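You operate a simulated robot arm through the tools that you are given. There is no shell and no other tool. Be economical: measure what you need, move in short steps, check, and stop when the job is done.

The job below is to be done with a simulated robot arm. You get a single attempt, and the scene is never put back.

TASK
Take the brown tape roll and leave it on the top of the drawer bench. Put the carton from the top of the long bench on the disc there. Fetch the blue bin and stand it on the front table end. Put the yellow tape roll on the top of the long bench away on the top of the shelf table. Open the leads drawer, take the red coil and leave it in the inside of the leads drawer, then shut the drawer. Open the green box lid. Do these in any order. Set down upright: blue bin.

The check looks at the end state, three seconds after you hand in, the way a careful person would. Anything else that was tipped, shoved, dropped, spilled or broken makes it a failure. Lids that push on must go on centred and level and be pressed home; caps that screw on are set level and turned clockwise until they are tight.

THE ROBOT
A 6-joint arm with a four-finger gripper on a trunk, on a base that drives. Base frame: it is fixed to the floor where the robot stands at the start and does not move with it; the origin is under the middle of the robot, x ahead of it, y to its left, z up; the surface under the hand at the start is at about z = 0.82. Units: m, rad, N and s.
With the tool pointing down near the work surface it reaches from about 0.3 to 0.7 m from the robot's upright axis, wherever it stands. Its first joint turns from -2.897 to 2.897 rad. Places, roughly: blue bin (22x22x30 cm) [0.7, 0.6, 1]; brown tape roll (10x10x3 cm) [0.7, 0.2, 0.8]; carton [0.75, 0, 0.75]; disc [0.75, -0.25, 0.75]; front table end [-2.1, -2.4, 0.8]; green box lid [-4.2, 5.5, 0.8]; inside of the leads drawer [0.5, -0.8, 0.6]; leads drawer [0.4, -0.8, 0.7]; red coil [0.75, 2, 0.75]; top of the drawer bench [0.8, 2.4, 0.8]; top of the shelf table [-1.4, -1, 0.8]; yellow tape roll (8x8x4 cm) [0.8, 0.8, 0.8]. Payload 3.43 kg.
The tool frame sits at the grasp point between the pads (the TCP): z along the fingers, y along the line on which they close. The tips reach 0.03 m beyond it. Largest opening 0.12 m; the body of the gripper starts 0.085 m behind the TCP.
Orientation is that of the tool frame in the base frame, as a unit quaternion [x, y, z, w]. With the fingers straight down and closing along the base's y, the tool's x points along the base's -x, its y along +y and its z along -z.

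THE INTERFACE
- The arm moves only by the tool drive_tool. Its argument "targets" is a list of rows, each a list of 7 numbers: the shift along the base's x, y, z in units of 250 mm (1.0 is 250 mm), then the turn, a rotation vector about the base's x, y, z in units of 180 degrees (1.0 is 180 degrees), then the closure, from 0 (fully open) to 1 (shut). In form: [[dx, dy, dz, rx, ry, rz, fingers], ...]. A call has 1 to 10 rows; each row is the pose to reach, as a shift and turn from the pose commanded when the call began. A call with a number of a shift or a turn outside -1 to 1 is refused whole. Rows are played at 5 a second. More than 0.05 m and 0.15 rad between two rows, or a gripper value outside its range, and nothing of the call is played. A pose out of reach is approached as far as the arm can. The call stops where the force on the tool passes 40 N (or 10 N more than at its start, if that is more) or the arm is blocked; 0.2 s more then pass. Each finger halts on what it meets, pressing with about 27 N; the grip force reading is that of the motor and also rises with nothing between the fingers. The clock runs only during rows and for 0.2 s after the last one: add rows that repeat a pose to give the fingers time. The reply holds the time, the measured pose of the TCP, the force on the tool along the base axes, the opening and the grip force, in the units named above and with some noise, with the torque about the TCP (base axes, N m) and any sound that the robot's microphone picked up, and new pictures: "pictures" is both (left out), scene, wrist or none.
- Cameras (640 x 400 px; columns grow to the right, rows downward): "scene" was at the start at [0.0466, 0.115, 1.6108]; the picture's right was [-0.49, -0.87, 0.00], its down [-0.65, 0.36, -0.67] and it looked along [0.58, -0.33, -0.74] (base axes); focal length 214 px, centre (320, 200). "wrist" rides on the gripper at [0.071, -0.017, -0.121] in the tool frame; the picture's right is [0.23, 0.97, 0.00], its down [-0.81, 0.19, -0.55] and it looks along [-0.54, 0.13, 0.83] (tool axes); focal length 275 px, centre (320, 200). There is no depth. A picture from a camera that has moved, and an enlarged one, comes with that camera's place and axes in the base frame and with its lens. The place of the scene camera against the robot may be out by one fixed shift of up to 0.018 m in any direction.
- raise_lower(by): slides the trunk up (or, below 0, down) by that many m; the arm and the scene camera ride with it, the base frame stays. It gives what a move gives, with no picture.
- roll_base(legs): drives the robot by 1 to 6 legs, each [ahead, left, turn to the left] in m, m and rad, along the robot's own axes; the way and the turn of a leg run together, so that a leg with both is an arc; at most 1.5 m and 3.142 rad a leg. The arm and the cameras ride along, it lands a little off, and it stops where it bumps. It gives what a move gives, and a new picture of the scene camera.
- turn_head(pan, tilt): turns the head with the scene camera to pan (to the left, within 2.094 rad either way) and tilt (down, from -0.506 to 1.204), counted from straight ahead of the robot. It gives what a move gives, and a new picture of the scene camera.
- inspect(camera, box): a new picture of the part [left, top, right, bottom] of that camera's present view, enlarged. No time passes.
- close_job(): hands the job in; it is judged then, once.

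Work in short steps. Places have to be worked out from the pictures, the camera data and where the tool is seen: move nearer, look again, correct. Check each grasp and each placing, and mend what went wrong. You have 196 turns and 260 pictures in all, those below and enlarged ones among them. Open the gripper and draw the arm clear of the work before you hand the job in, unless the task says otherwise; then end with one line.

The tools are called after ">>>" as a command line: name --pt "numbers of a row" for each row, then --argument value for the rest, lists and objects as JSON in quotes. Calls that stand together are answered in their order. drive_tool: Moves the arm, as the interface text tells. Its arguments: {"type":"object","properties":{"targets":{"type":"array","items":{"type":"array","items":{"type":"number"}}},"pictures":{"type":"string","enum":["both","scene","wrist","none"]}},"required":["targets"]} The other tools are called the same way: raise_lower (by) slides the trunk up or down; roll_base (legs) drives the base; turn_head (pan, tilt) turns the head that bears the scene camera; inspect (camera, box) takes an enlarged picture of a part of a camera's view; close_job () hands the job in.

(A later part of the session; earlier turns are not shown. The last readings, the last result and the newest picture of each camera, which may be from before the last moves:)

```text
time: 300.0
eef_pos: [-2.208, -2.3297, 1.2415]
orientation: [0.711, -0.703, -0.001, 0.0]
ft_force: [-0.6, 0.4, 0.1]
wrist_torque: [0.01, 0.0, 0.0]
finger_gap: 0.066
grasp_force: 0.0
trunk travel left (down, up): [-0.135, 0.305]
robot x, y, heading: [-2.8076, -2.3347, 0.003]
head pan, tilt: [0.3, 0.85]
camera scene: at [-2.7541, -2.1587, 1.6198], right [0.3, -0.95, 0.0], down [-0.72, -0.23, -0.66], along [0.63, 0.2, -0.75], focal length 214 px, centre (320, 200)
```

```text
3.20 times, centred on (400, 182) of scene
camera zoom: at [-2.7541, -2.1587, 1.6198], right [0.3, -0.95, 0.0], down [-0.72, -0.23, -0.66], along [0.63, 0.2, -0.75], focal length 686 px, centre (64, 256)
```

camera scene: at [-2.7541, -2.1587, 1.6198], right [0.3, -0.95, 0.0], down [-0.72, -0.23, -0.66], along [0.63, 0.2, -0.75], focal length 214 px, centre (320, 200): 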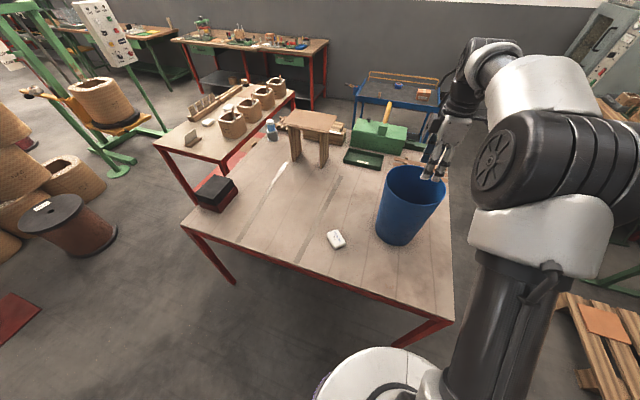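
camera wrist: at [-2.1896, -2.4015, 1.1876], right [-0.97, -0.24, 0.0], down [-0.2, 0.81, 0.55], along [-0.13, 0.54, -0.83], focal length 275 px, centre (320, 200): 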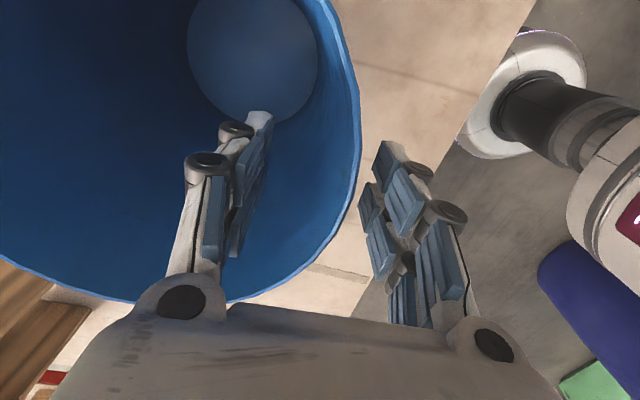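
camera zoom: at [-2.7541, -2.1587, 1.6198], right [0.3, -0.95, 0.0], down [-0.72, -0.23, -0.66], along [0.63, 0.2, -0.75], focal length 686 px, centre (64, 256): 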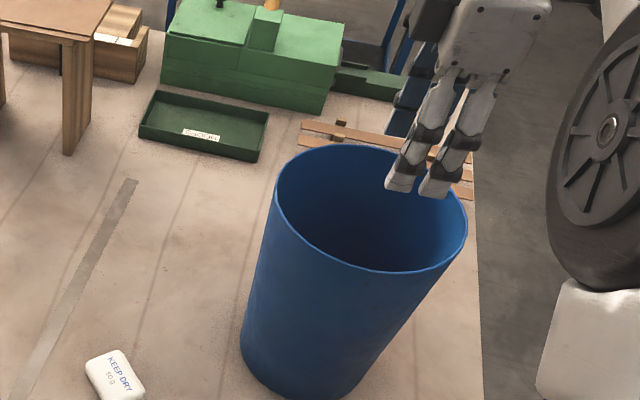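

Bin is fine. I raise the arm a bit and retrace my path back to the aisle, then on to the yellow tape roll.

>>> drive_tool --pt "-0.15 0 0.1 0 0 0 0.3" --pt "-0.3 0 0.2 0 0 0 0.3" --pt "-0.45 0 0.3 0 0 0 0.3" --pt "-0.6 0 0.4 0 0 0 0.3" --pictures "none"

>>> roll_base --legs '[[-0.02, 1.33, 0], [0.7, 0.5, 0], [0.27, 0.34, 0], [1.4, 0, 0], [0, 1.0, 0]]'

>>> turn_head --pan 0.1 --tilt 0.7

```text
time: 301.0
eef_pos: [-2.3598, -2.3299, 1.3409]
orientation: [0.711, -0.703, 0.0, 0.0]
ft_force: [-1.0, -0.5, 0.0]
wrist_torque: [-0.01, -0.01, 0.02]
finger_gap: 0.0838
grasp_force: 0.1
trunk travel left (down, up): [-0.135, 0.305]
robot x, y, heading: [-2.8058, -2.3356, 0.004]
head pan, tilt: [0.3, 0.85]
```

```text
time: 325.4
eef_pos: [0.0, 0.8236, 1.3416]
orientation: [0.71, -0.704, 0.0, 0.0]
ft_force: [0.3, -0.8, -0.3]
wrist_torque: [-0.03, 0.06, 0.01]
finger_gap: 0.0839
grasp_force: 0.0
trunk travel left (down, up): [-0.135, 0.305]
robot x, y, heading: [-0.4469, 0.8187, -0.001]
head pan, tilt: [0.3, 0.85]
camera scene: at [-0.3939, 0.9971, 1.6197], right [0.29, -0.96, 0.0], down [-0.72, -0.22, -0.66], along [0.63, 0.19, -0.75], focal length 214 px, centre (320, 200)
```

scene: 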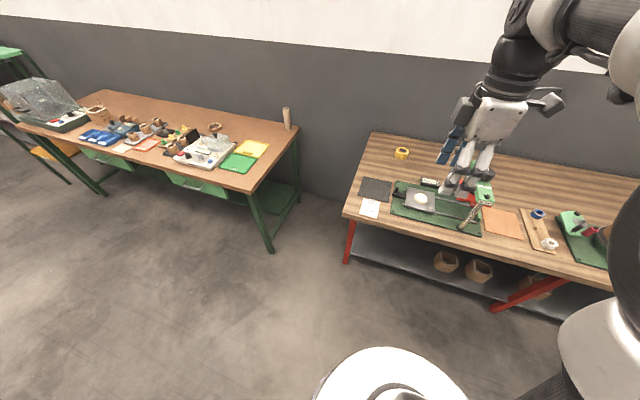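

```text
time: 326.1
eef_pos: [0.0007, 0.8232, 1.3407]
orientation: [0.709, -0.705, -0.001, 0.0]
ft_force: [0.2, 0.6, -0.1]
wrist_torque: [-0.01, -0.02, -0.01]
finger_gap: 0.0841
grasp_force: 0.0
trunk travel left (down, up): [-0.135, 0.305]
robot x, y, heading: [-0.4498, 0.8195, -0.0]
head pan, tilt: [0.099, 0.7]
camera scene: at [-0.3841, 0.9821, 1.632], right [0.1, -1.0, 0.0], down [-0.64, -0.06, -0.76], along [0.76, 0.08, -0.64], focal length 214 px, centre (320, 200)
```

scene: 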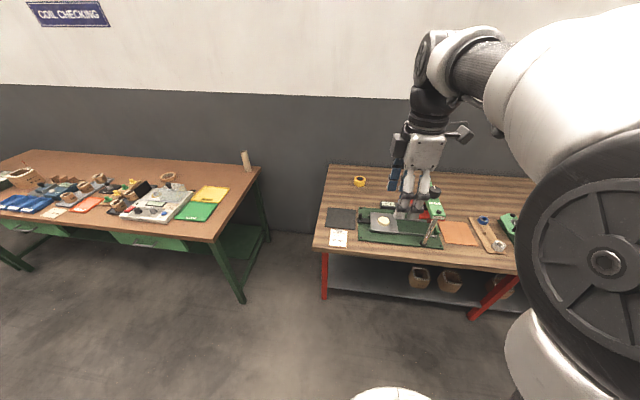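

Tape ≈ (0.77, 0.825). I rotate the tool (closing along y), drive in, then tilt ~25° outward for reach.

>>> drive_tool --pt "0 0 0 0 0 0.045 0.1" --pt "0 0 0 0 0 0.09 0.1" --pt "0 0 0 0 0 0.135 0.1" --pt "0 0 0 0 0 0.18 0.1" --pt "0 0 0 0 0 0.225 0.1" --pt "0 0 0 0 0 0.27 0.1" --pt "0 0 0 0 0 0.315 0.1" --pt "0 0 0 0 0 0.36 0.1" --pt "0 0 0 0 0 0.405 0.1" --pt "0 0 0 0 0 0.445 0.1" --pictures "none"

>>> roll_base --legs '[[0.47, 0, 0]]'

>>> drive_tool --pt "0.08 0 -0.12 0 -0.03 0 0.1" --pt "0.16 0 -0.24 0 -0.06 0 0.1" --pt "0.24 0 -0.36 0 -0.09 0 0.1" --pt "0.32 0 -0.48 0 -0.12 0 0.1" --pt "0.42 0 -0.6 0 -0.14 0 0.1" --pt "0.52 0 -0.72 0 -0.14 0 0.1" --pictures "both"

```text
time: 328.3
eef_pos: [0.0015, 0.8227, 1.3421]
orientation: [0.997, -0.081, 0.0, 0.0]
ft_force: [-0.2, -0.2, 1.3]
wrist_torque: [-0.02, 0.04, -0.01]
finger_gap: 0.1083
grasp_force: 0.0
trunk travel left (down, up): [-0.135, 0.305]
robot x, y, heading: [-0.4471, 0.8184, -0.003]
head pan, tilt: [0.099, 0.7]
```

```text
time: 331.1
eef_pos: [0.4687, 0.8271, 1.3412]
orientation: [0.997, -0.081, -0.002, 0.0]
ft_force: [0.8, 0.4, 0.1]
wrist_torque: [-0.01, 0.01, -0.02]
finger_gap: 0.108
grasp_force: 0.0
trunk travel left (down, up): [-0.135, 0.305]
robot x, y, heading: [0.0211, 0.8164, 0.004]
head pan, tilt: [0.099, 0.7]
camera scene: at [0.0832, 0.9829, 1.632], right [0.1, -0.99, 0.0], down [-0.64, -0.07, -0.76], along [0.76, 0.08, -0.64], focal length 214 px, centre (320, 200)
```

scene: 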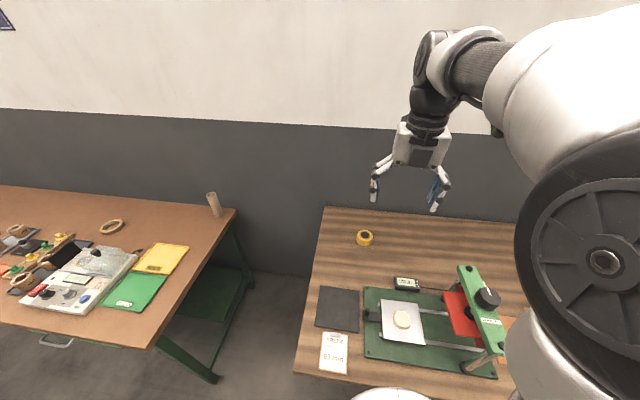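

```text
time: 332.5
eef_pos: [0.5997, 0.8268, 1.1598]
orientation: [0.973, -0.079, 0.217, -0.018]
ft_force: [-0.1, 0.1, -0.1]
wrist_torque: [-0.02, 0.03, 0.01]
finger_gap: 0.108
grasp_force: 0.1
trunk travel left (down, up): [-0.135, 0.305]
robot x, y, heading: [0.02, 0.8243, 0.001]
head pan, tilt: [0.099, 0.7]
camera scene: at [0.0839, 0.9829, 1.6319], right [0.1, -0.99, 0.0], down [-0.64, -0.07, -0.76], along [0.76, 0.08, -0.65], focal length 214 px, centre (320, 200)
camera wrist: at [0.6154, 0.8314, 1.2999], right [0.06, -1.0, 0.03], down [-0.99, -0.06, 0.15], along [-0.15, -0.04, -0.99], focal length 275 px, centre (320, 200)
```

scene: 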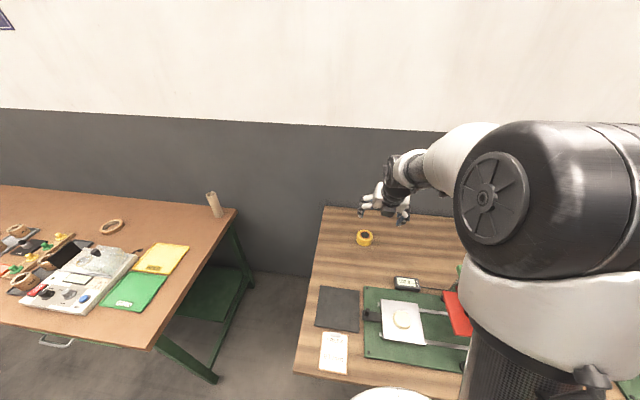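
wrist: 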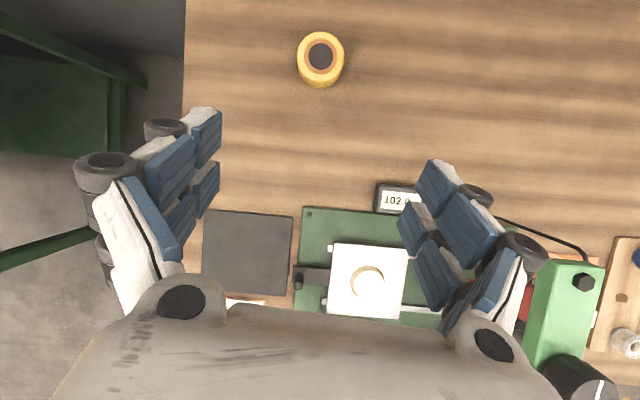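

Tape confirmed at (0.768, 0.826). I move to the pre-grasp and check.

>>> drive_tool --pt "0.09 0 -0.16 0 0 0 0.05" --pt "0.18 0 -0.32 0 0 0 0.05" --pt "0.27 0 -0.48 0 0 0 0.05" --pt "0.36 0 -0.64 0 0 0 0.05" --pt "0.43 0 -0.76 0 0 0 0.05" --pt "0.477 -0.003 -0.84 0 0 0 0.05" --pictures "wrist"

```text
time: 333.9
eef_pos: [0.718, 0.8242, 0.9507]
orientation: [0.973, -0.079, 0.217, -0.016]
ft_force: [0.7, -0.2, -0.3]
wrist_torque: [0.0, 0.01, -0.03]
finger_gap: 0.1138
grasp_force: 0.1
trunk travel left (down, up): [-0.135, 0.305]
robot x, y, heading: [0.023, 0.8183, 0.006]
head pan, tilt: [0.099, 0.7]
camera wrist: at [0.7335, 0.8305, 1.0913], right [0.06, -1.0, 0.03], down [-0.99, -0.06, 0.15], along [-0.14, -0.04, -0.99], focal length 275 px, centre (320, 200)
```

wrist: 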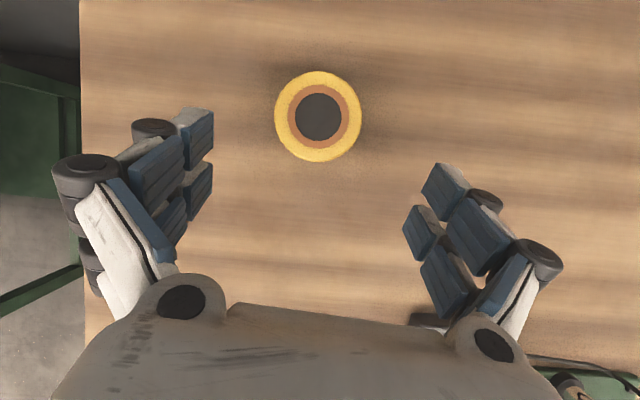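

>>> drive_tool --pt "0.075 0.005 -0.15 0 0 0 0.05" --pt "0.14 0.008 -0.29 0 0 0 0.05" --pt "0.178 0.008 -0.371 0 0 0 0.05" --pt "0.178 0.008 -0.371 0 0 0 0.3" --pt "0.178 0.008 -0.371 0 0 0 0.6" --pt "0.178 0.008 -0.371 0 0 0 0.6" --pt "0.178 0.008 -0.371 0 0 0 0.6" --pt "0.178 0.008 -0.371 0 0 0 0.6" --pictures "wrist"

```text
time: 335.7
eef_pos: [0.7624, 0.8271, 0.8581]
orientation: [0.973, -0.079, 0.217, -0.017]
ft_force: [-0.6, -0.4, 1.7]
wrist_torque: [-0.13, 0.05, -0.01]
finger_gap: 0.0721
grasp_force: 26.8
trunk travel left (down, up): [-0.135, 0.305]
robot x, y, heading: [0.0216, 0.8241, 0.002]
head pan, tilt: [0.099, 0.7]
camera wrist: at [0.7776, 0.8326, 0.9997], right [0.06, -1.0, 0.03], down [-0.99, -0.06, 0.15], along [-0.14, -0.04, -0.99], focal length 275 px, centre (320, 200)
```

wrist: 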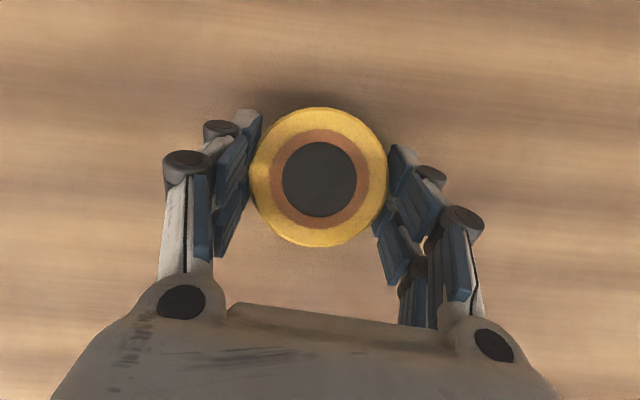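

Gripped. Lift and retract.

>>> drive_tool --pt "0 0 0.12 0 0 0 0.7" --pt "0 0 0.3 0 0 0 0.7" --pt "-0.12 0 0.44 0 0 0 0.7" --pt "-0.27 0 0.56 0 0 0 0.7" --pt "-0.42 0 0.68 0 0 0 0.7" --pt "-0.57 0 0.8 0 0 0 0.7" --pt "-0.72 0 0.92 0 0 0 0.7" --pictures "wrist"

>>> roll_base --legs '[[-0.45, 0, 0], [0, -1.02, 0]]'

```text
time: 337.3
eef_pos: [0.5789, 0.8265, 1.089]
orientation: [0.973, -0.078, 0.218, -0.019]
ft_force: [-0.6, 0.7, -1.3]
wrist_torque: [0.0, 0.0, 0.01]
finger_gap: 0.0721
grasp_force: 27.0
trunk travel left (down, up): [-0.135, 0.305]
robot x, y, heading: [0.0199, 0.822, 0.006]
head pan, tilt: [0.099, 0.7]
camera wrist: at [0.5953, 0.8319, 1.2302], right [0.06, -1.0, 0.03], down [-0.99, -0.06, 0.15], along [-0.14, -0.04, -0.99], focal length 275 px, centre (320, 200)
```

wrist: 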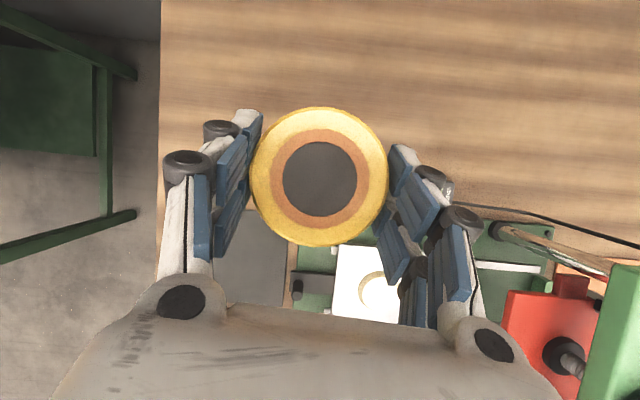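

```text
time: 344.9
eef_pos: [0.1329, -0.1988, 1.0882]
orientation: [0.972, -0.082, 0.218, -0.017]
ft_force: [-0.6, -0.8, -1.0]
wrist_torque: [-0.03, 0.0, 0.04]
finger_gap: 0.0716
grasp_force: 26.8
trunk travel left (down, up): [-0.135, 0.305]
robot x, y, heading: [-0.4259, -0.2015, -0.007]
head pan, tilt: [0.099, 0.7]
camera scene: at [-0.3658, -0.0401, 1.632], right [0.1, -1.0, 0.0], down [-0.64, -0.06, -0.76], along [0.76, 0.07, -0.64], focal length 214 px, centre (320, 200)
```

scene: 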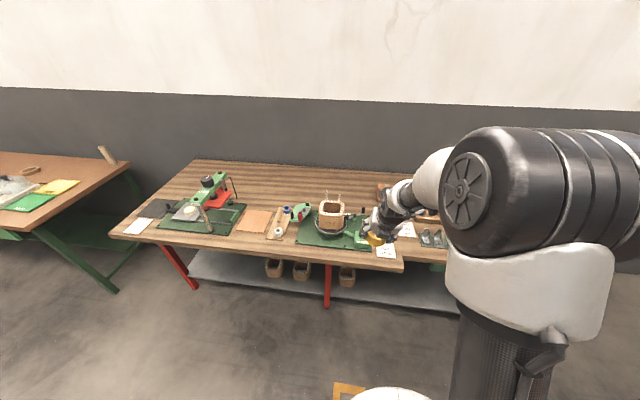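

I turn to face the shelf table and move sideways to x≈−1.48, where there is a gap between the items, and look.

>>> roll_base --legs '[[0, 0, -1.565], [0, -1.05, 0]]'

>>> turn_head --pan 0.1 --tilt 0.9

>>> inspect --camera "wrist" --box '[0, 0, 640, 400]'

```text
time: 354.1
eef_pos: [-1.4745, -0.7638, 1.0874]
orientation: [-0.63, 0.746, -0.166, -0.142]
ft_force: [-0.8, -0.2, -1.8]
wrist_torque: [-0.01, 0.03, 0.0]
finger_gap: 0.0711
grasp_force: 26.5
trunk travel left (down, up): [-0.135, 0.305]
robot x, y, heading: [-1.4767, -0.2016, -1.577]
head pan, tilt: [0.099, 0.7]
camera scene: at [-1.331, -0.2551, 1.632], right [-1.0, -0.1, 0.0], down [-0.06, 0.64, -0.76], along [0.07, -0.76, -0.64], focal length 214 px, centre (320, 200)
```

scene: 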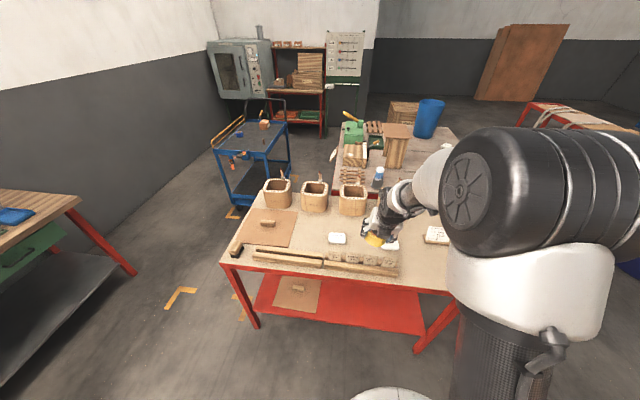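

```text
time: 354.9
eef_pos: [-1.4732, -0.7649, 1.0867]
orientation: [-0.629, 0.746, -0.166, -0.142]
ft_force: [1.1, -0.2, -1.2]
wrist_torque: [0.01, 0.0, 0.01]
finger_gap: 0.0712
grasp_force: 27.2
trunk travel left (down, up): [-0.135, 0.305]
robot x, y, heading: [-1.4783, -0.2111, -1.578]
head pan, tilt: [0.099, 0.901]
camera scene: at [-1.3316, -0.2457, 1.6159], right [-1.0, -0.1, 0.0], down [-0.07, 0.78, -0.62], along [0.06, -0.62, -0.78], focal length 214 px, centre (320, 200)
```

scene: 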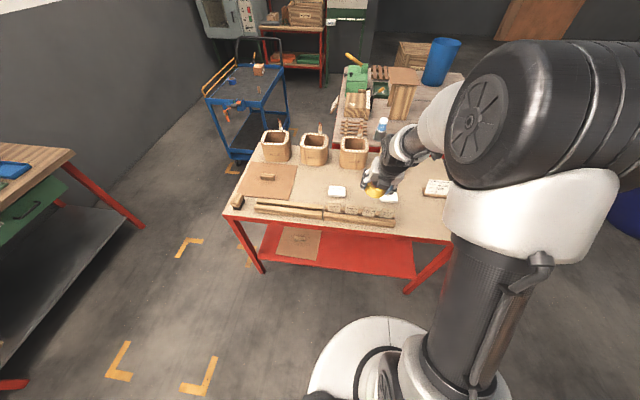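

```text
1.00 times, centred on (320, 200) of wrist (not enlarged: the box is as wide or as high as the picture)
camera zoom: at [-1.4687, -0.7795, 1.2292], right [-1.0, -0.06, 0.03], down [-0.05, 0.99, 0.15], along [-0.04, 0.15, -0.99], focal length 275 px, centre (320, 200)
```

zoom: 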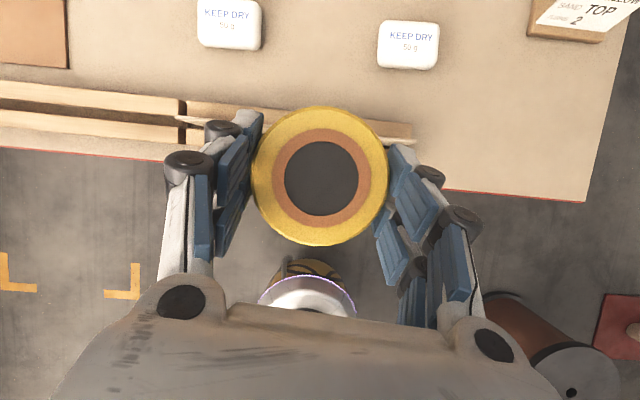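

Gap between the two "KEEP DRY" packs is centred at x≈−1.47. I drive forward 0.17 m and lower the roll at about (−1.472, −0.99).

>>> roll_base --legs '[[0.17, 0, 0]]'

>>> drive_tool --pt "0 -0.1 -0.1 0 0 0 0.7" --pt "0 -0.2 -0.22 0 0 0 0.7" --pt "0 -0.2 -0.4 0 0 0 0.7" --pt "0 -0.2 -0.58 0 0 0 0.7" --pt "0 -0.2 -0.74 0 0 0 0.7" --pictures "both"

```text
time: 356.3
eef_pos: [-1.4744, -0.9353, 1.0875]
orientation: [-0.63, 0.746, -0.165, -0.141]
ft_force: [-0.6, -1.7, -1.6]
wrist_torque: [0.05, 0.0, 0.01]
finger_gap: 0.0708
grasp_force: 27.0
trunk travel left (down, up): [-0.135, 0.305]
robot x, y, heading: [-1.4787, -0.3721, -1.574]
head pan, tilt: [0.099, 0.901]
camera scene: at [-1.3321, -0.4169, 1.6158], right [-1.0, -0.1, 0.0], down [-0.08, 0.78, -0.62], along [0.06, -0.62, -0.78], focal length 214 px, centre (320, 200)
```

scene: 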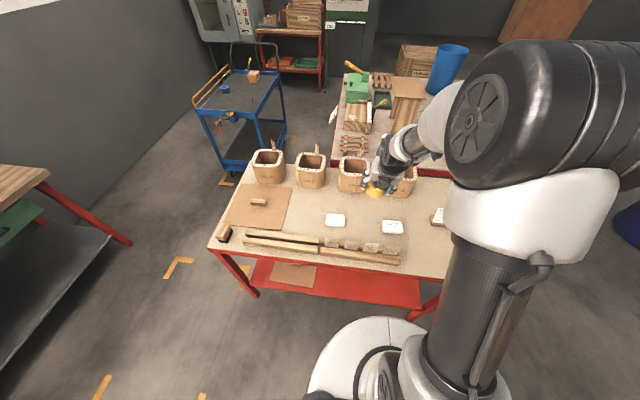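

```text
time: 357.5
eef_pos: [-1.4752, -0.985, 0.905]
orientation: [-0.629, 0.746, -0.168, -0.14]
ft_force: [0.1, -0.4, -1.2]
wrist_torque: [0.01, 0.05, 0.06]
finger_gap: 0.071
grasp_force: 27.5
out of reach, approached as far as the arm can: row 5
trunk travel left (down, up): [-0.135, 0.305]
robot x, y, heading: [-1.4814, -0.373, -1.574]
head pan, tilt: [0.099, 0.901]
camera scene: at [-1.3322, -0.4159, 1.6158], right [-1.0, -0.1, 0.0], down [-0.08, 0.78, -0.62], along [0.06, -0.62, -0.78], focal length 214 px, centre (320, 200)
camera wrist: at [-1.4698, -0.9999, 1.0457], right [-1.0, -0.06, 0.03], down [-0.05, 0.99, 0.15], along [-0.03, 0.14, -0.99], focal length 275 px, centre (320, 200)
```

scene: 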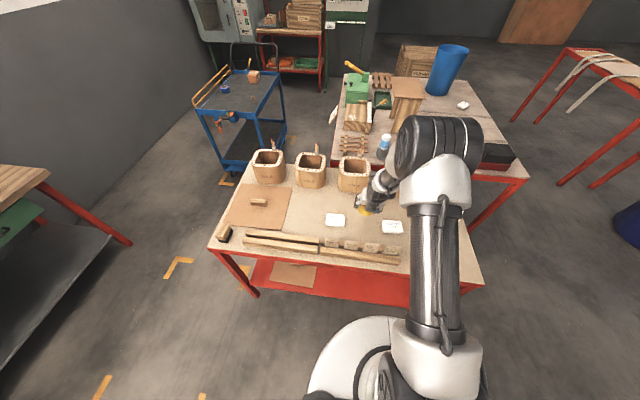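
wrist: 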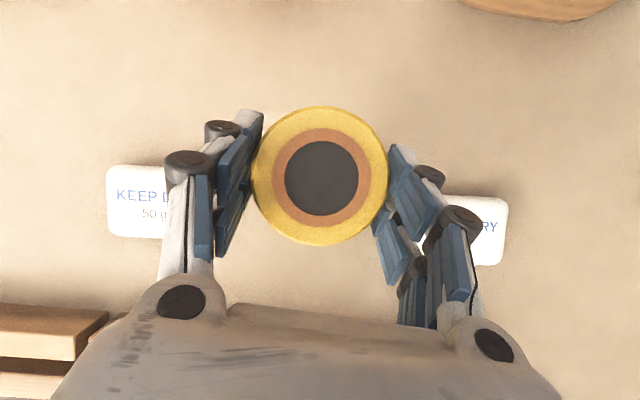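

Good clearance both sides. I lower to contact in small steps.

>>> drive_tool --pt "0 0 -0.12 0 0 0 0.7" --pt "0 0 -0.2 0 0 0 0.7" --pt "0 0 -0.235 0 0 0 0.7" --pt "0 0 -0.255 0 0 0 0.7" --pt "0 0 -0.27 0 0 0 0.7" --pictures "none"

```text
time: 358.7
eef_pos: [-1.4753, -0.9859, 0.8409]
orientation: [-0.629, 0.745, -0.168, -0.143]
ft_force: [0.3, 4.8, 12.2]
wrist_torque: [0.26, 0.46, -0.09]
finger_gap: 0.0712
grasp_force: 27.6
trunk travel left (down, up): [-0.135, 0.305]
robot x, y, heading: [-1.4777, -0.372, -1.574]
head pan, tilt: [0.099, 0.901]
```

Contact. I open slightly and withdraw along the tool axis.

>>> drive_tool --pt "0 0 0.01 0 0 0 0.4" --pt "0 0 0.01 0 0 0 0.25" --pt "0 0 0.01 0 0 0 0.25" --pt "0 0 0.01 0 0 0 0.25" --pt "0 0.05 0.13 0 0 0 0.25" --pt "0 0.11 0.28 0 0 0 0.25" --pt "0 0.17 0.44 0 0 0 0.25" --pt "0 0.23 0.6 0 0 0 0.25" --pt "0 0.29 0.76 0 0 0 0.25" --pictures "wrist"

```text
time: 360.7
eef_pos: [-1.4764, -0.9108, 1.0276]
orientation: [-0.63, 0.746, -0.165, -0.141]
ft_force: [0.6, -0.5, -0.3]
wrist_torque: [-0.02, 0.0, -0.01]
finger_gap: 0.0902
grasp_force: 0.3
trunk travel left (down, up): [-0.135, 0.305]
robot x, y, heading: [-1.4768, -0.373, -1.577]
head pan, tilt: [0.099, 0.901]
camera wrist: at [-1.4698, -0.9254, 1.1699], right [-1.0, -0.06, 0.03], down [-0.05, 0.99, 0.15], along [-0.04, 0.15, -0.99], focal length 275 px, centre (320, 200)
```

wrist: 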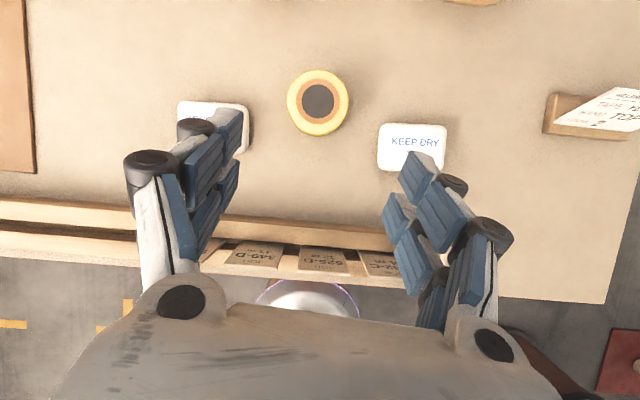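

Yellow roll is placed flat. Last: the green box lid far away at about (−4.2, 5.5). I raise the trunk, return to the aisle, turn to face +y and advance.

>>> raise_lower --by 0.25

>>> roll_base --legs '[[-0.18, 0, 0], [0, 1.05, 0], [0, 0, 3.14], [1.3, 0, 0]]'

>>> turn_head --pan 0.5 --tilt 0.35

```text
time: 363.3
eef_pos: [-1.4761, -0.9115, 1.2787]
orientation: [-0.63, 0.746, -0.165, -0.142]
ft_force: [0.6, -0.2, 0.7]
wrist_torque: [0.02, -0.03, 0.0]
finger_gap: 0.0902
grasp_force: 0.0
trunk travel left (down, up): [-0.385, 0.055]
robot x, y, heading: [-1.4752, -0.3747, -1.577]
head pan, tilt: [0.099, 0.901]
```

```text
time: 383.3
eef_pos: [-0.4111, 1.6439, 1.2788]
orientation: [0.747, 0.628, 0.142, -0.166]
ft_force: [0.1, -0.1, -0.8]
wrist_torque: [-0.01, -0.01, -0.03]
finger_gap: 0.0897
grasp_force: 0.0
trunk travel left (down, up): [-0.385, 0.055]
robot x, y, heading: [-0.4153, 1.1025, 1.56]
head pan, tilt: [0.099, 0.901]
camera scene: at [-0.5612, 1.1746, 1.8658], right [1.0, 0.09, 0.0], down [0.07, -0.78, -0.62], along [-0.06, 0.62, -0.78], focal length 214 px, centre (320, 200)
```

scene: 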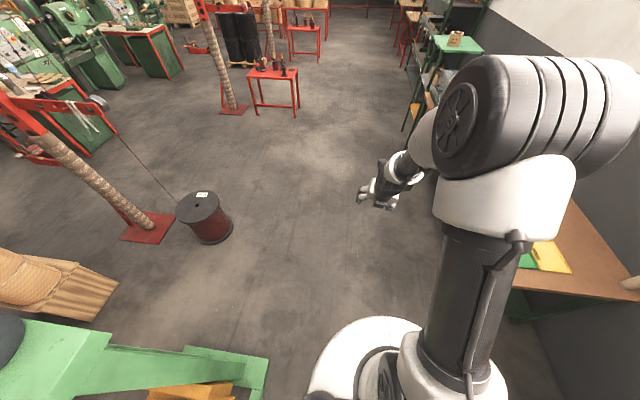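

```text
time: 384.3
eef_pos: [-0.4107, 1.6436, 1.2784]
orientation: [0.748, 0.627, 0.142, -0.165]
ft_force: [-0.3, 0.3, -0.2]
wrist_torque: [0.01, 0.0, 0.02]
finger_gap: 0.09
grasp_force: 0.1
trunk travel left (down, up): [-0.385, 0.055]
robot x, y, heading: [-0.4124, 1.1045, 1.561]
head pan, tilt: [0.499, 0.351]
camera scene: at [-0.5982, 1.1816, 1.9133], right [0.88, 0.47, 0.0], down [0.16, -0.3, -0.94], along [-0.44, 0.83, -0.34], focal length 214 px, centre (320, 200)
```

scene: 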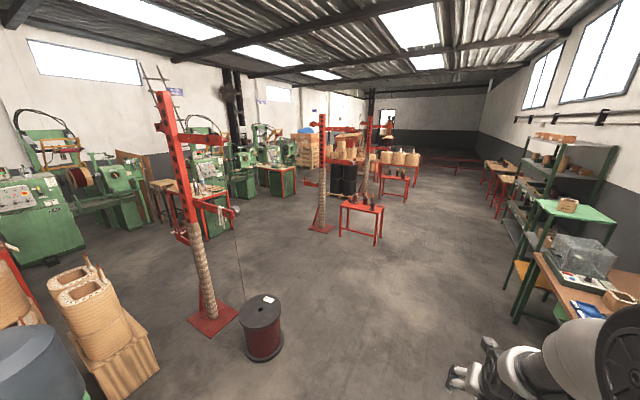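

The lid should be near pixel (276,168). I zoom there.

>>> inspect --camera "scene" --box '[180, 110, 340, 210]'

```text
4.00 times, centred on (260, 160) of scene
camera zoom: at [-0.5982, 1.1816, 1.9133], right [0.88, 0.47, 0.0], down [0.16, -0.3, -0.94], along [-0.44, 0.83, -0.34], focal length 858 px, centre (560, 360)
```

zoom: 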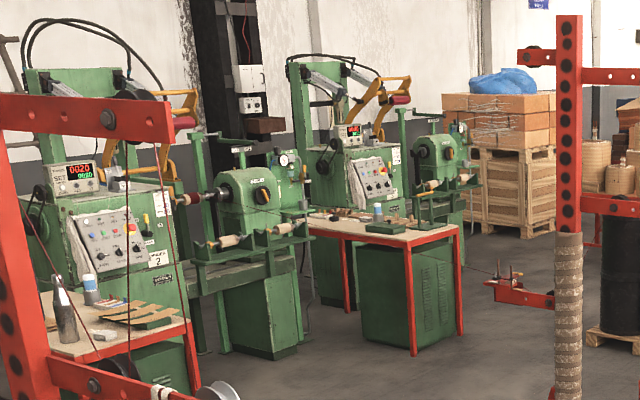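

The green box sits on the second winding station's side table, matching (−4.2, 5.5). I route between the two wire towers: up to y≈3.15, then across to x≈−3.0.

>>> roll_base --legs '[[1.4, 0, 0], [0.65, 0, 0.01], [0, 1.3, 0], [0, 1.3, 0]]'

>>> turn_head --pan 0.4 --tilt 0.5

```text
time: 406.8
eef_pos: [-2.9994, 3.7158, 1.2776]
orientation: [0.748, 0.627, 0.142, -0.164]
ft_force: [-0.4, -0.3, 0.0]
wrist_torque: [0.0, -0.02, 0.03]
finger_gap: 0.0899
grasp_force: 0.2
trunk travel left (down, up): [-0.385, 0.055]
robot x, y, heading: [-3.0024, 3.179, 1.564]
head pan, tilt: [0.499, 0.351]
camera scene: at [-3.1872, 3.2539, 1.9134], right [0.88, 0.47, 0.0], down [0.16, -0.3, -0.94], along [-0.44, 0.83, -0.34], focal length 214 px, centre (320, 200)
```

scene: 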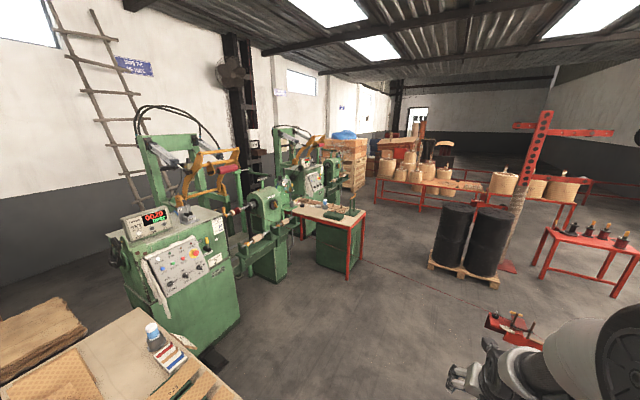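

```text
time: 407.5
eef_pos: [-2.9994, 3.7145, 1.2782]
orientation: [0.748, 0.628, 0.141, -0.165]
ft_force: [-0.3, 0.0, 0.7]
wrist_torque: [-0.01, -0.04, 0.01]
finger_gap: 0.0901
grasp_force: 0.0
trunk travel left (down, up): [-0.385, 0.055]
robot x, y, heading: [-3.0021, 3.1746, 1.563]
head pan, tilt: [0.4, 0.499]
camera scene: at [-3.1778, 3.2557, 1.8998], right [0.92, 0.38, 0.0], down [0.18, -0.44, -0.88], along [-0.33, 0.81, -0.48], focal length 214 px, centre (320, 200)
```

scene: 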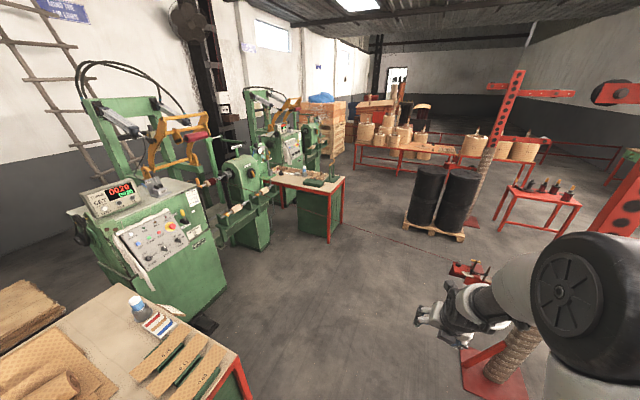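

I sidestep to x≈−3.3 (avoiding the tower's side arm), advance to y≈5.46, and turn to face −x.

>>> roll_base --legs '[[0, 0.32, 0], [1.15, 0, 0], [1.13, 0, 0], [0, 0, 1.57]]'

>>> turn_head --pan 0.2 --tilt 0.8

>>> inspect --camera "wrist" --box '[0, 0, 640, 400]'

```text
time: 424.3
eef_pos: [-3.8603, 5.4415, 1.2777]
orientation: [0.072, 0.973, -0.019, -0.217]
ft_force: [0.6, 0.7, -0.9]
wrist_torque: [0.04, 0.01, -0.04]
finger_gap: 0.0902
grasp_force: 0.2
trunk travel left (down, up): [-0.385, 0.055]
robot x, y, heading: [-3.3201, 5.4546, -3.125]
head pan, tilt: [0.4, 0.499]
camera scene: at [-3.385, 5.292, 1.8997], right [-0.41, 0.91, 0.0], down [0.44, 0.19, -0.88], along [-0.8, -0.36, -0.48], focal length 214 px, centre (320, 200)
```

scene: 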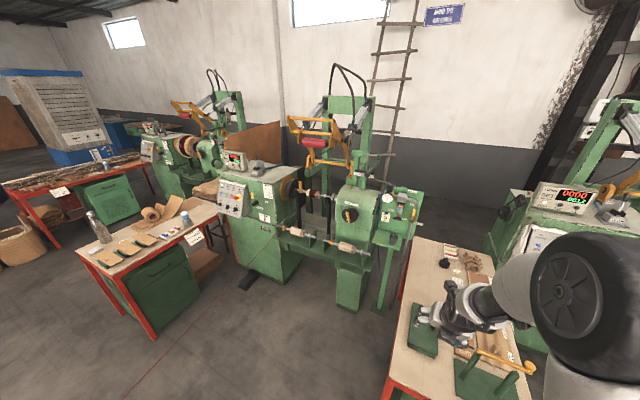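

```text
time: 425.1
eef_pos: [-3.8605, 5.4413, 1.278]
orientation: [0.072, 0.973, -0.018, -0.217]
ft_force: [1.4, -0.2, -0.3]
wrist_torque: [-0.03, 0.02, 0.01]
finger_gap: 0.09
grasp_force: 0.0
trunk travel left (down, up): [-0.385, 0.055]
robot x, y, heading: [-3.3238, 5.4553, -3.119]
head pan, tilt: [0.201, 0.799]
camera scene: at [-3.3805, 5.3114, 1.8738], right [-0.22, 0.98, 0.0], down [0.7, 0.16, -0.7], along [-0.68, -0.15, -0.72], focal length 214 px, centre (320, 200)
```

scene: 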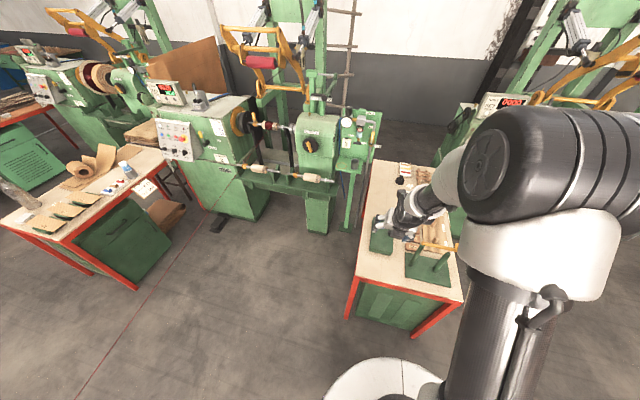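

```text
1.00 times, centred on (320, 200) of wrist (not enlarged: the box is as wide or as high as the picture)
camera zoom: at [-3.8744, 5.4361, 1.4195], right [-0.08, 1.0, 0.03], down [0.99, 0.07, 0.15], along [0.14, 0.04, -0.99], focal length 275 px, centre (320, 200)
```

zoom: 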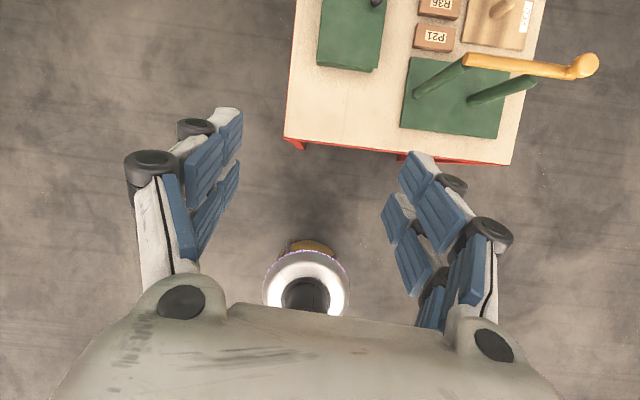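

The green box with a knob is in sight. I move forward and look closer.

>>> roll_base --legs '[[0.13, 0, -0.02]]'

>>> drive_tool --pt "-0.1 0.06 0 0 0 0 0.25" --pt "-0.2 0.12 -0.05 0 0 0 0.25" --pt "-0.3 0.16 -0.15 0 0 0 0.25" --pictures "both"

>>> inspect --camera "scene" --box '[340, 130, 500, 290]'

```text
time: 426.4
eef_pos: [-3.9902, 5.4527, 1.2777]
orientation: [0.082, 0.973, -0.017, -0.217]
ft_force: [-1.1, 0.3, 0.4]
wrist_torque: [0.01, -0.02, 0.01]
finger_gap: 0.09
grasp_force: 0.0
trunk travel left (down, up): [-0.385, 0.055]
robot x, y, heading: [-3.4529, 5.4554, 3.139]
head pan, tilt: [0.201, 0.799]
camera scene: at [-3.5141, 5.3116, 1.8738], right [-0.2, 0.98, 0.0], down [0.7, 0.14, -0.7], along [-0.68, -0.14, -0.72], focal length 214 px, centre (320, 200)
```

scene: 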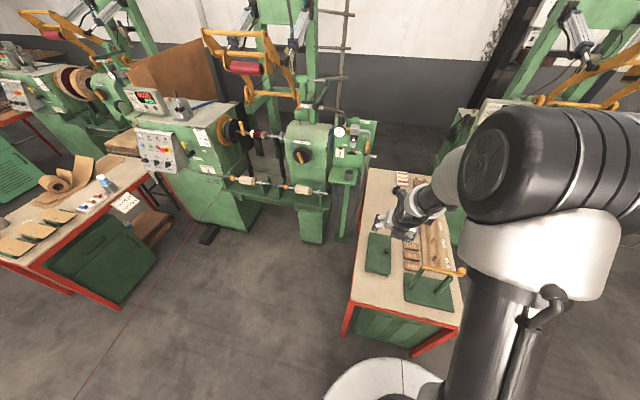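

```text
time: 427.2
eef_pos: [-4.0672, 5.4841, 1.2401]
orientation: [0.086, 0.972, -0.007, -0.217]
ft_force: [0.0, -0.3, 0.0]
wrist_torque: [-0.02, 0.0, -0.02]
finger_gap: 0.0901
grasp_force: 0.1
out of reach, approached as far as the arm can: row 2, 3
trunk travel left (down, up): [-0.385, 0.055]
robot x, y, heading: [-3.4506, 5.4528, 3.138]
head pan, tilt: [0.201, 0.799]
camera scene: at [-3.515, 5.3125, 1.8737], right [-0.2, 0.98, 0.0], down [0.7, 0.14, -0.7], along [-0.68, -0.14, -0.72], focal length 214 px, centre (320, 200)
camera wrist: at [-4.0816, 5.4761, 1.3807], right [-0.05, 1.0, 0.05], down [0.99, 0.04, 0.15], along [0.15, 0.05, -0.99], focal length 275 px, centre (320, 200)
```

scene: 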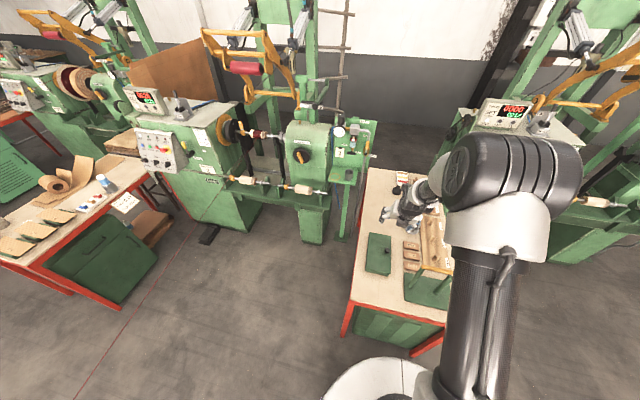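
wrist: 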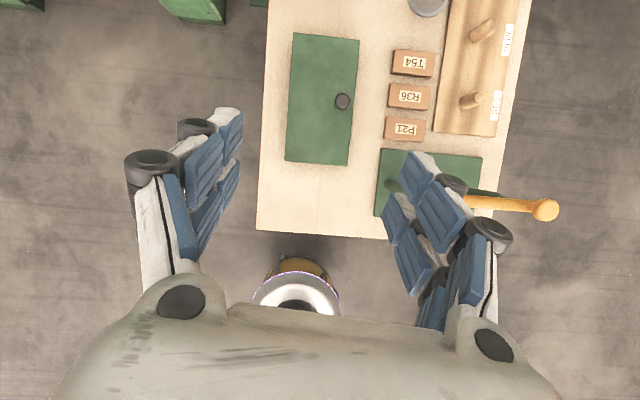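

```text
2.50 times, centred on (420, 210) of scene
camera zoom: at [-3.515, 5.3125, 1.8737], right [-0.2, 0.98, 0.0], down [0.7, 0.14, -0.7], along [-0.68, -0.14, -0.72], focal length 536 px, centre (70, 175)
```

zoom: 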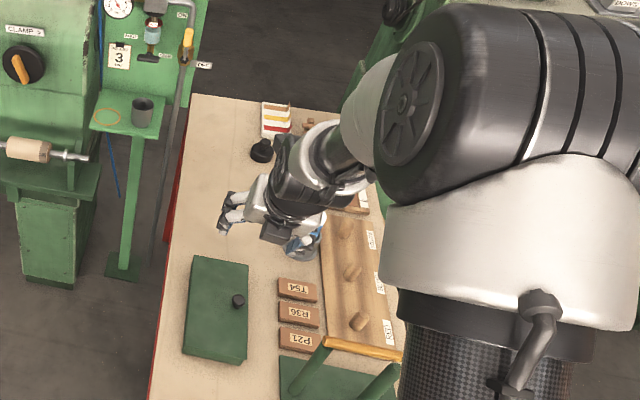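

The box (≈11×22 cm) has a knob near its +y edge at about (−4.18, 5.532), so it hinges on the −y side. I make the tool vertical with closing along x (hinge axis), and move the base closer.

>>> drive_tool --pt "0.05 0 0 0 -0.035 0 0.25" --pt "0.1 0 0 0 -0.07 0 0.25" --pt "0.15 0 0 0 -0.105 0 0.25" --pt "0.2 0 0 0 -0.14 0 0.25" --pictures "none"

>>> drive_tool --pt "0 0 0 0 0 -0.045 0.4" --pt "0 0 0 0 0 -0.09 0.4" --pt "0 0 0 0 0 -0.135 0.4" --pt "0 0 0 0 0 -0.18 0.4" --pt "0 0 0 0 0 -0.225 0.4" --pt "0 0 0 0 0 -0.27 0.4" --pt "0 0 0 0 0 -0.315 0.4" --pt "0 0 0 0 0 -0.36 0.4" --pt "0 0 0 0 0 -0.405 0.4" --pt "0 0 0 0 0 -0.45 0.4" --pictures "none"

>>> roll_base --legs '[[0.1, 0, 0]]'

>>> inspect --camera "wrist" --box '[0, 0, 640, 400]'

```text
time: 428.2
eef_pos: [-4.0148, 5.4811, 1.2399]
orientation: [0.086, 0.996, 0.005, 0.002]
ft_force: [0.0, 0.4, -0.4]
wrist_torque: [-0.03, 0.01, 0.01]
finger_gap: 0.0899
grasp_force: 0.0
out of reach, approached as far as the arm can: row 1
trunk travel left (down, up): [-0.385, 0.055]
robot x, y, heading: [-3.4547, 5.4501, 3.14]
head pan, tilt: [0.201, 0.799]
```

```text
time: 430.4
eef_pos: [-4.015, 5.4826, 1.2413]
orientation: [0.711, 0.703, 0.0, 0.001]
ft_force: [-0.2, 0.5, -0.6]
wrist_torque: [0.01, -0.01, 0.02]
finger_gap: 0.0718
grasp_force: 0.1
trunk travel left (down, up): [-0.385, 0.055]
robot x, y, heading: [-3.4551, 5.4537, 3.14]
head pan, tilt: [0.201, 0.799]
```

```text
time: 431.5
eef_pos: [-4.1143, 5.4829, 1.2411]
orientation: [0.711, 0.703, 0.002, 0.001]
ft_force: [-0.5, 0.0, 0.8]
wrist_torque: [0.02, 0.0, 0.03]
finger_gap: 0.0718
grasp_force: 0.1
trunk travel left (down, up): [-0.385, 0.055]
robot x, y, heading: [-3.5503, 5.4538, 3.137]
head pan, tilt: [0.201, 0.799]
camera scene: at [-3.6131, 5.3119, 1.8738], right [-0.2, 0.98, 0.0], down [0.7, 0.14, -0.7], along [-0.68, -0.14, -0.72], focal length 214 px, centre (320, 200)
```

scene: 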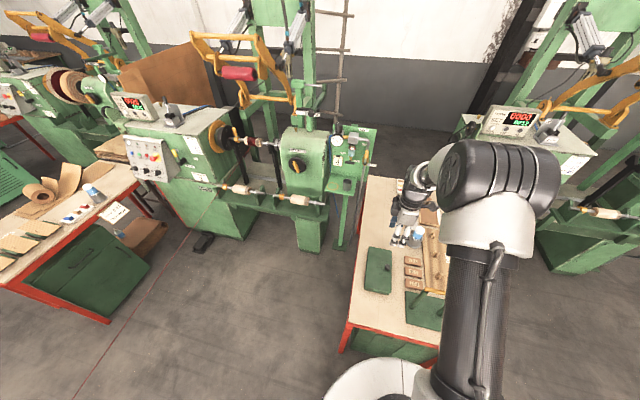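

```text
1.00 times, centred on (320, 200) of wrist (not enlarged: the box is as wide or as high as the picture)
camera zoom: at [-4.1305, 5.5542, 1.3622], right [0.98, 0.22, 0.0], down [0.18, -0.81, 0.55], along [0.12, -0.54, -0.83], focal length 275 px, centre (320, 200)
```

zoom: 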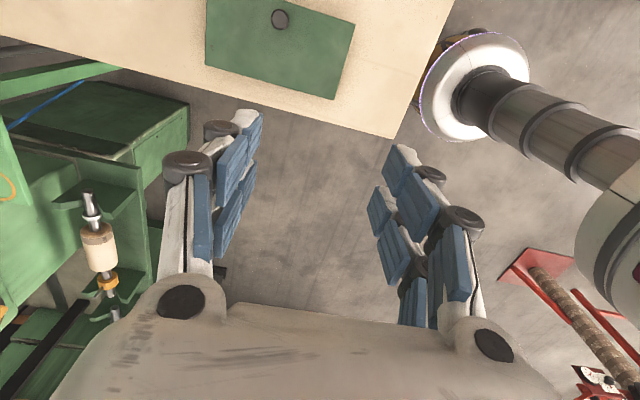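

Knob confirmed at (−4.186, 5.536). I position over it and lower the trunk 0.2 m.

>>> drive_tool --pt "-0.1 0.07 0 0 0 0 0.5" --pt "-0.2 0.14 0 0 0 0 0.5" --pt "-0.285 0.212 0 0 0 0 0.5" --pictures "none"

>>> raise_lower --by -0.22

>>> inspect --camera "wrist" --box '[0, 0, 640, 400]'

>>> inspect --camera "scene" --box '[330, 140, 490, 300]'

```text
time: 432.3
eef_pos: [-4.186, 5.5367, 1.2403]
orientation: [0.711, 0.704, 0.001, 0.001]
ft_force: [0.3, 0.2, -0.6]
wrist_torque: [-0.02, -0.03, 0.0]
finger_gap: 0.0599
grasp_force: 0.1
trunk travel left (down, up): [-0.385, 0.055]
robot x, y, heading: [-3.5524, 5.4562, 3.14]
head pan, tilt: [0.201, 0.799]
```

```text
time: 434.6
eef_pos: [-4.1862, 5.5346, 1.0216]
orientation: [0.711, 0.704, 0.001, 0.001]
ft_force: [-0.5, 0.1, 0.2]
wrist_torque: [0.0, 0.02, -0.02]
finger_gap: 0.0601
grasp_force: 0.1
trunk travel left (down, up): [-0.165, 0.275]
robot x, y, heading: [-3.5499, 5.4551, 3.139]
head pan, tilt: [0.201, 0.799]
```

```text
1.00 times, centred on (320, 200) of wrist (not enlarged: the box is as wide or as high as the picture)
camera zoom: at [-4.2016, 5.607, 1.1427], right [0.98, 0.22, 0.0], down [0.18, -0.81, 0.55], along [0.12, -0.54, -0.83], focal length 275 px, centre (320, 200)
```

zoom: 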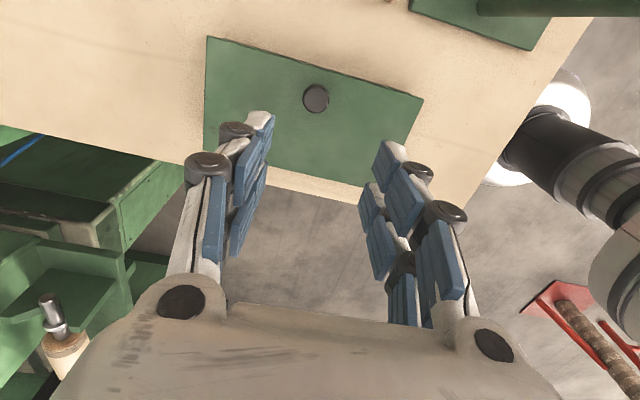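

```text
2.50 times, centred on (410, 220) of scene
camera zoom: at [-3.6125, 5.3119, 1.6539], right [-0.2, 0.98, 0.0], down [0.7, 0.14, -0.7], along [-0.68, -0.14, -0.72], focal length 536 px, centre (95, 150)
```

zoom: 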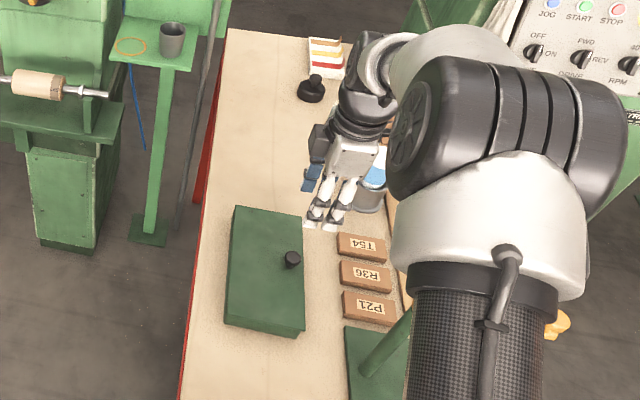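

The knob top is about z≈0.845. I descend until the tips are just above it and look again.

>>> drive_tool --pt "-0.02 0.012 -0.15 0 0 0 0.5" --pt "-0.02 0.012 -0.3 0 0 0 0.5" --pt "-0.02 0.012 -0.44 0 0 0 0.5" --pictures "wrist"

>>> inspect --camera "scene" --box '[360, 170, 460, 270]'

```text
time: 435.4
eef_pos: [-4.1915, 5.5383, 0.9095]
orientation: [0.711, 0.704, 0.001, 0.001]
ft_force: [-0.9, -0.2, 0.1]
wrist_torque: [0.03, -0.02, 0.0]
finger_gap: 0.0602
grasp_force: 0.0
trunk travel left (down, up): [-0.165, 0.275]
robot x, y, heading: [-3.549, 5.4582, 3.139]
head pan, tilt: [0.201, 0.799]
camera wrist: at [-4.2069, 5.6101, 1.0315], right [0.98, 0.22, 0.0], down [0.18, -0.81, 0.55], along [0.12, -0.54, -0.83], focal length 275 px, centre (320, 200)
```

wrist: 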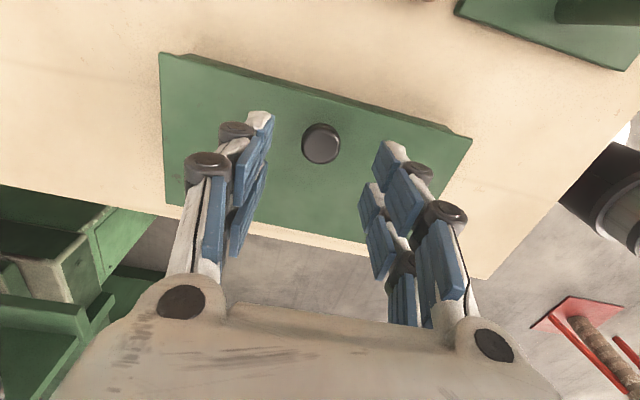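

```text
4.00 times, centred on (410, 220) of scene
camera zoom: at [-3.6133, 5.312, 1.6537], right [-0.2, 0.98, 0.0], down [0.7, 0.14, -0.7], along [-0.68, -0.14, -0.72], focal length 858 px, centre (-40, 120)
```

zoom: 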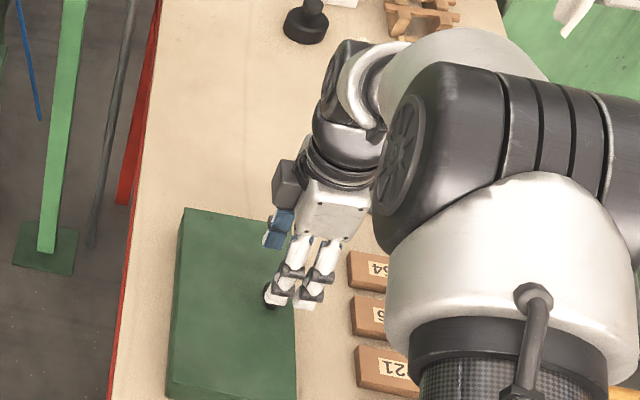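

Knob is on the tool axis, top at z≈0.85. I lower so the tips straddle it and close.

>>> drive_tool --pt "0 0 -0.1 0 0 0 0.55" --pt "0 0 -0.16 0 0 0 0.6" --pt "0 0 -0.19 0 0 0 0.65" --pictures "wrist"

```text
time: 436.2
eef_pos: [-4.1902, 5.5388, 0.8628]
orientation: [0.711, 0.703, 0.0, 0.002]
ft_force: [0.4, -1.2, -0.1]
wrist_torque: [0.01, -0.03, -0.02]
finger_gap: 0.042
grasp_force: 0.2
trunk travel left (down, up): [-0.165, 0.275]
robot x, y, heading: [-3.5476, 5.4555, 3.137]
head pan, tilt: [0.201, 0.799]
camera wrist: at [-4.2066, 5.6105, 0.9847], right [0.98, 0.22, 0.0], down [0.18, -0.81, 0.55], along [0.12, -0.54, -0.83], focal length 275 px, centre (320, 200)
```

wrist: 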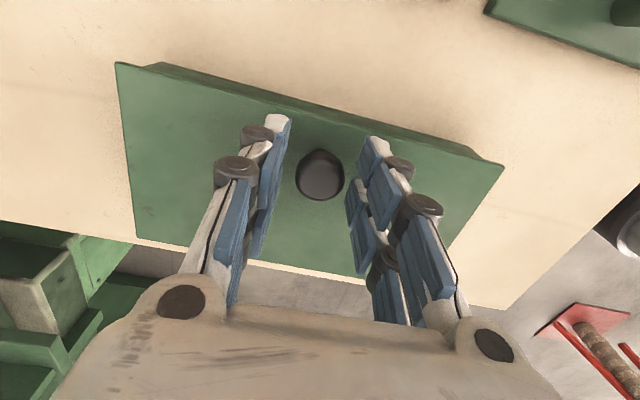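

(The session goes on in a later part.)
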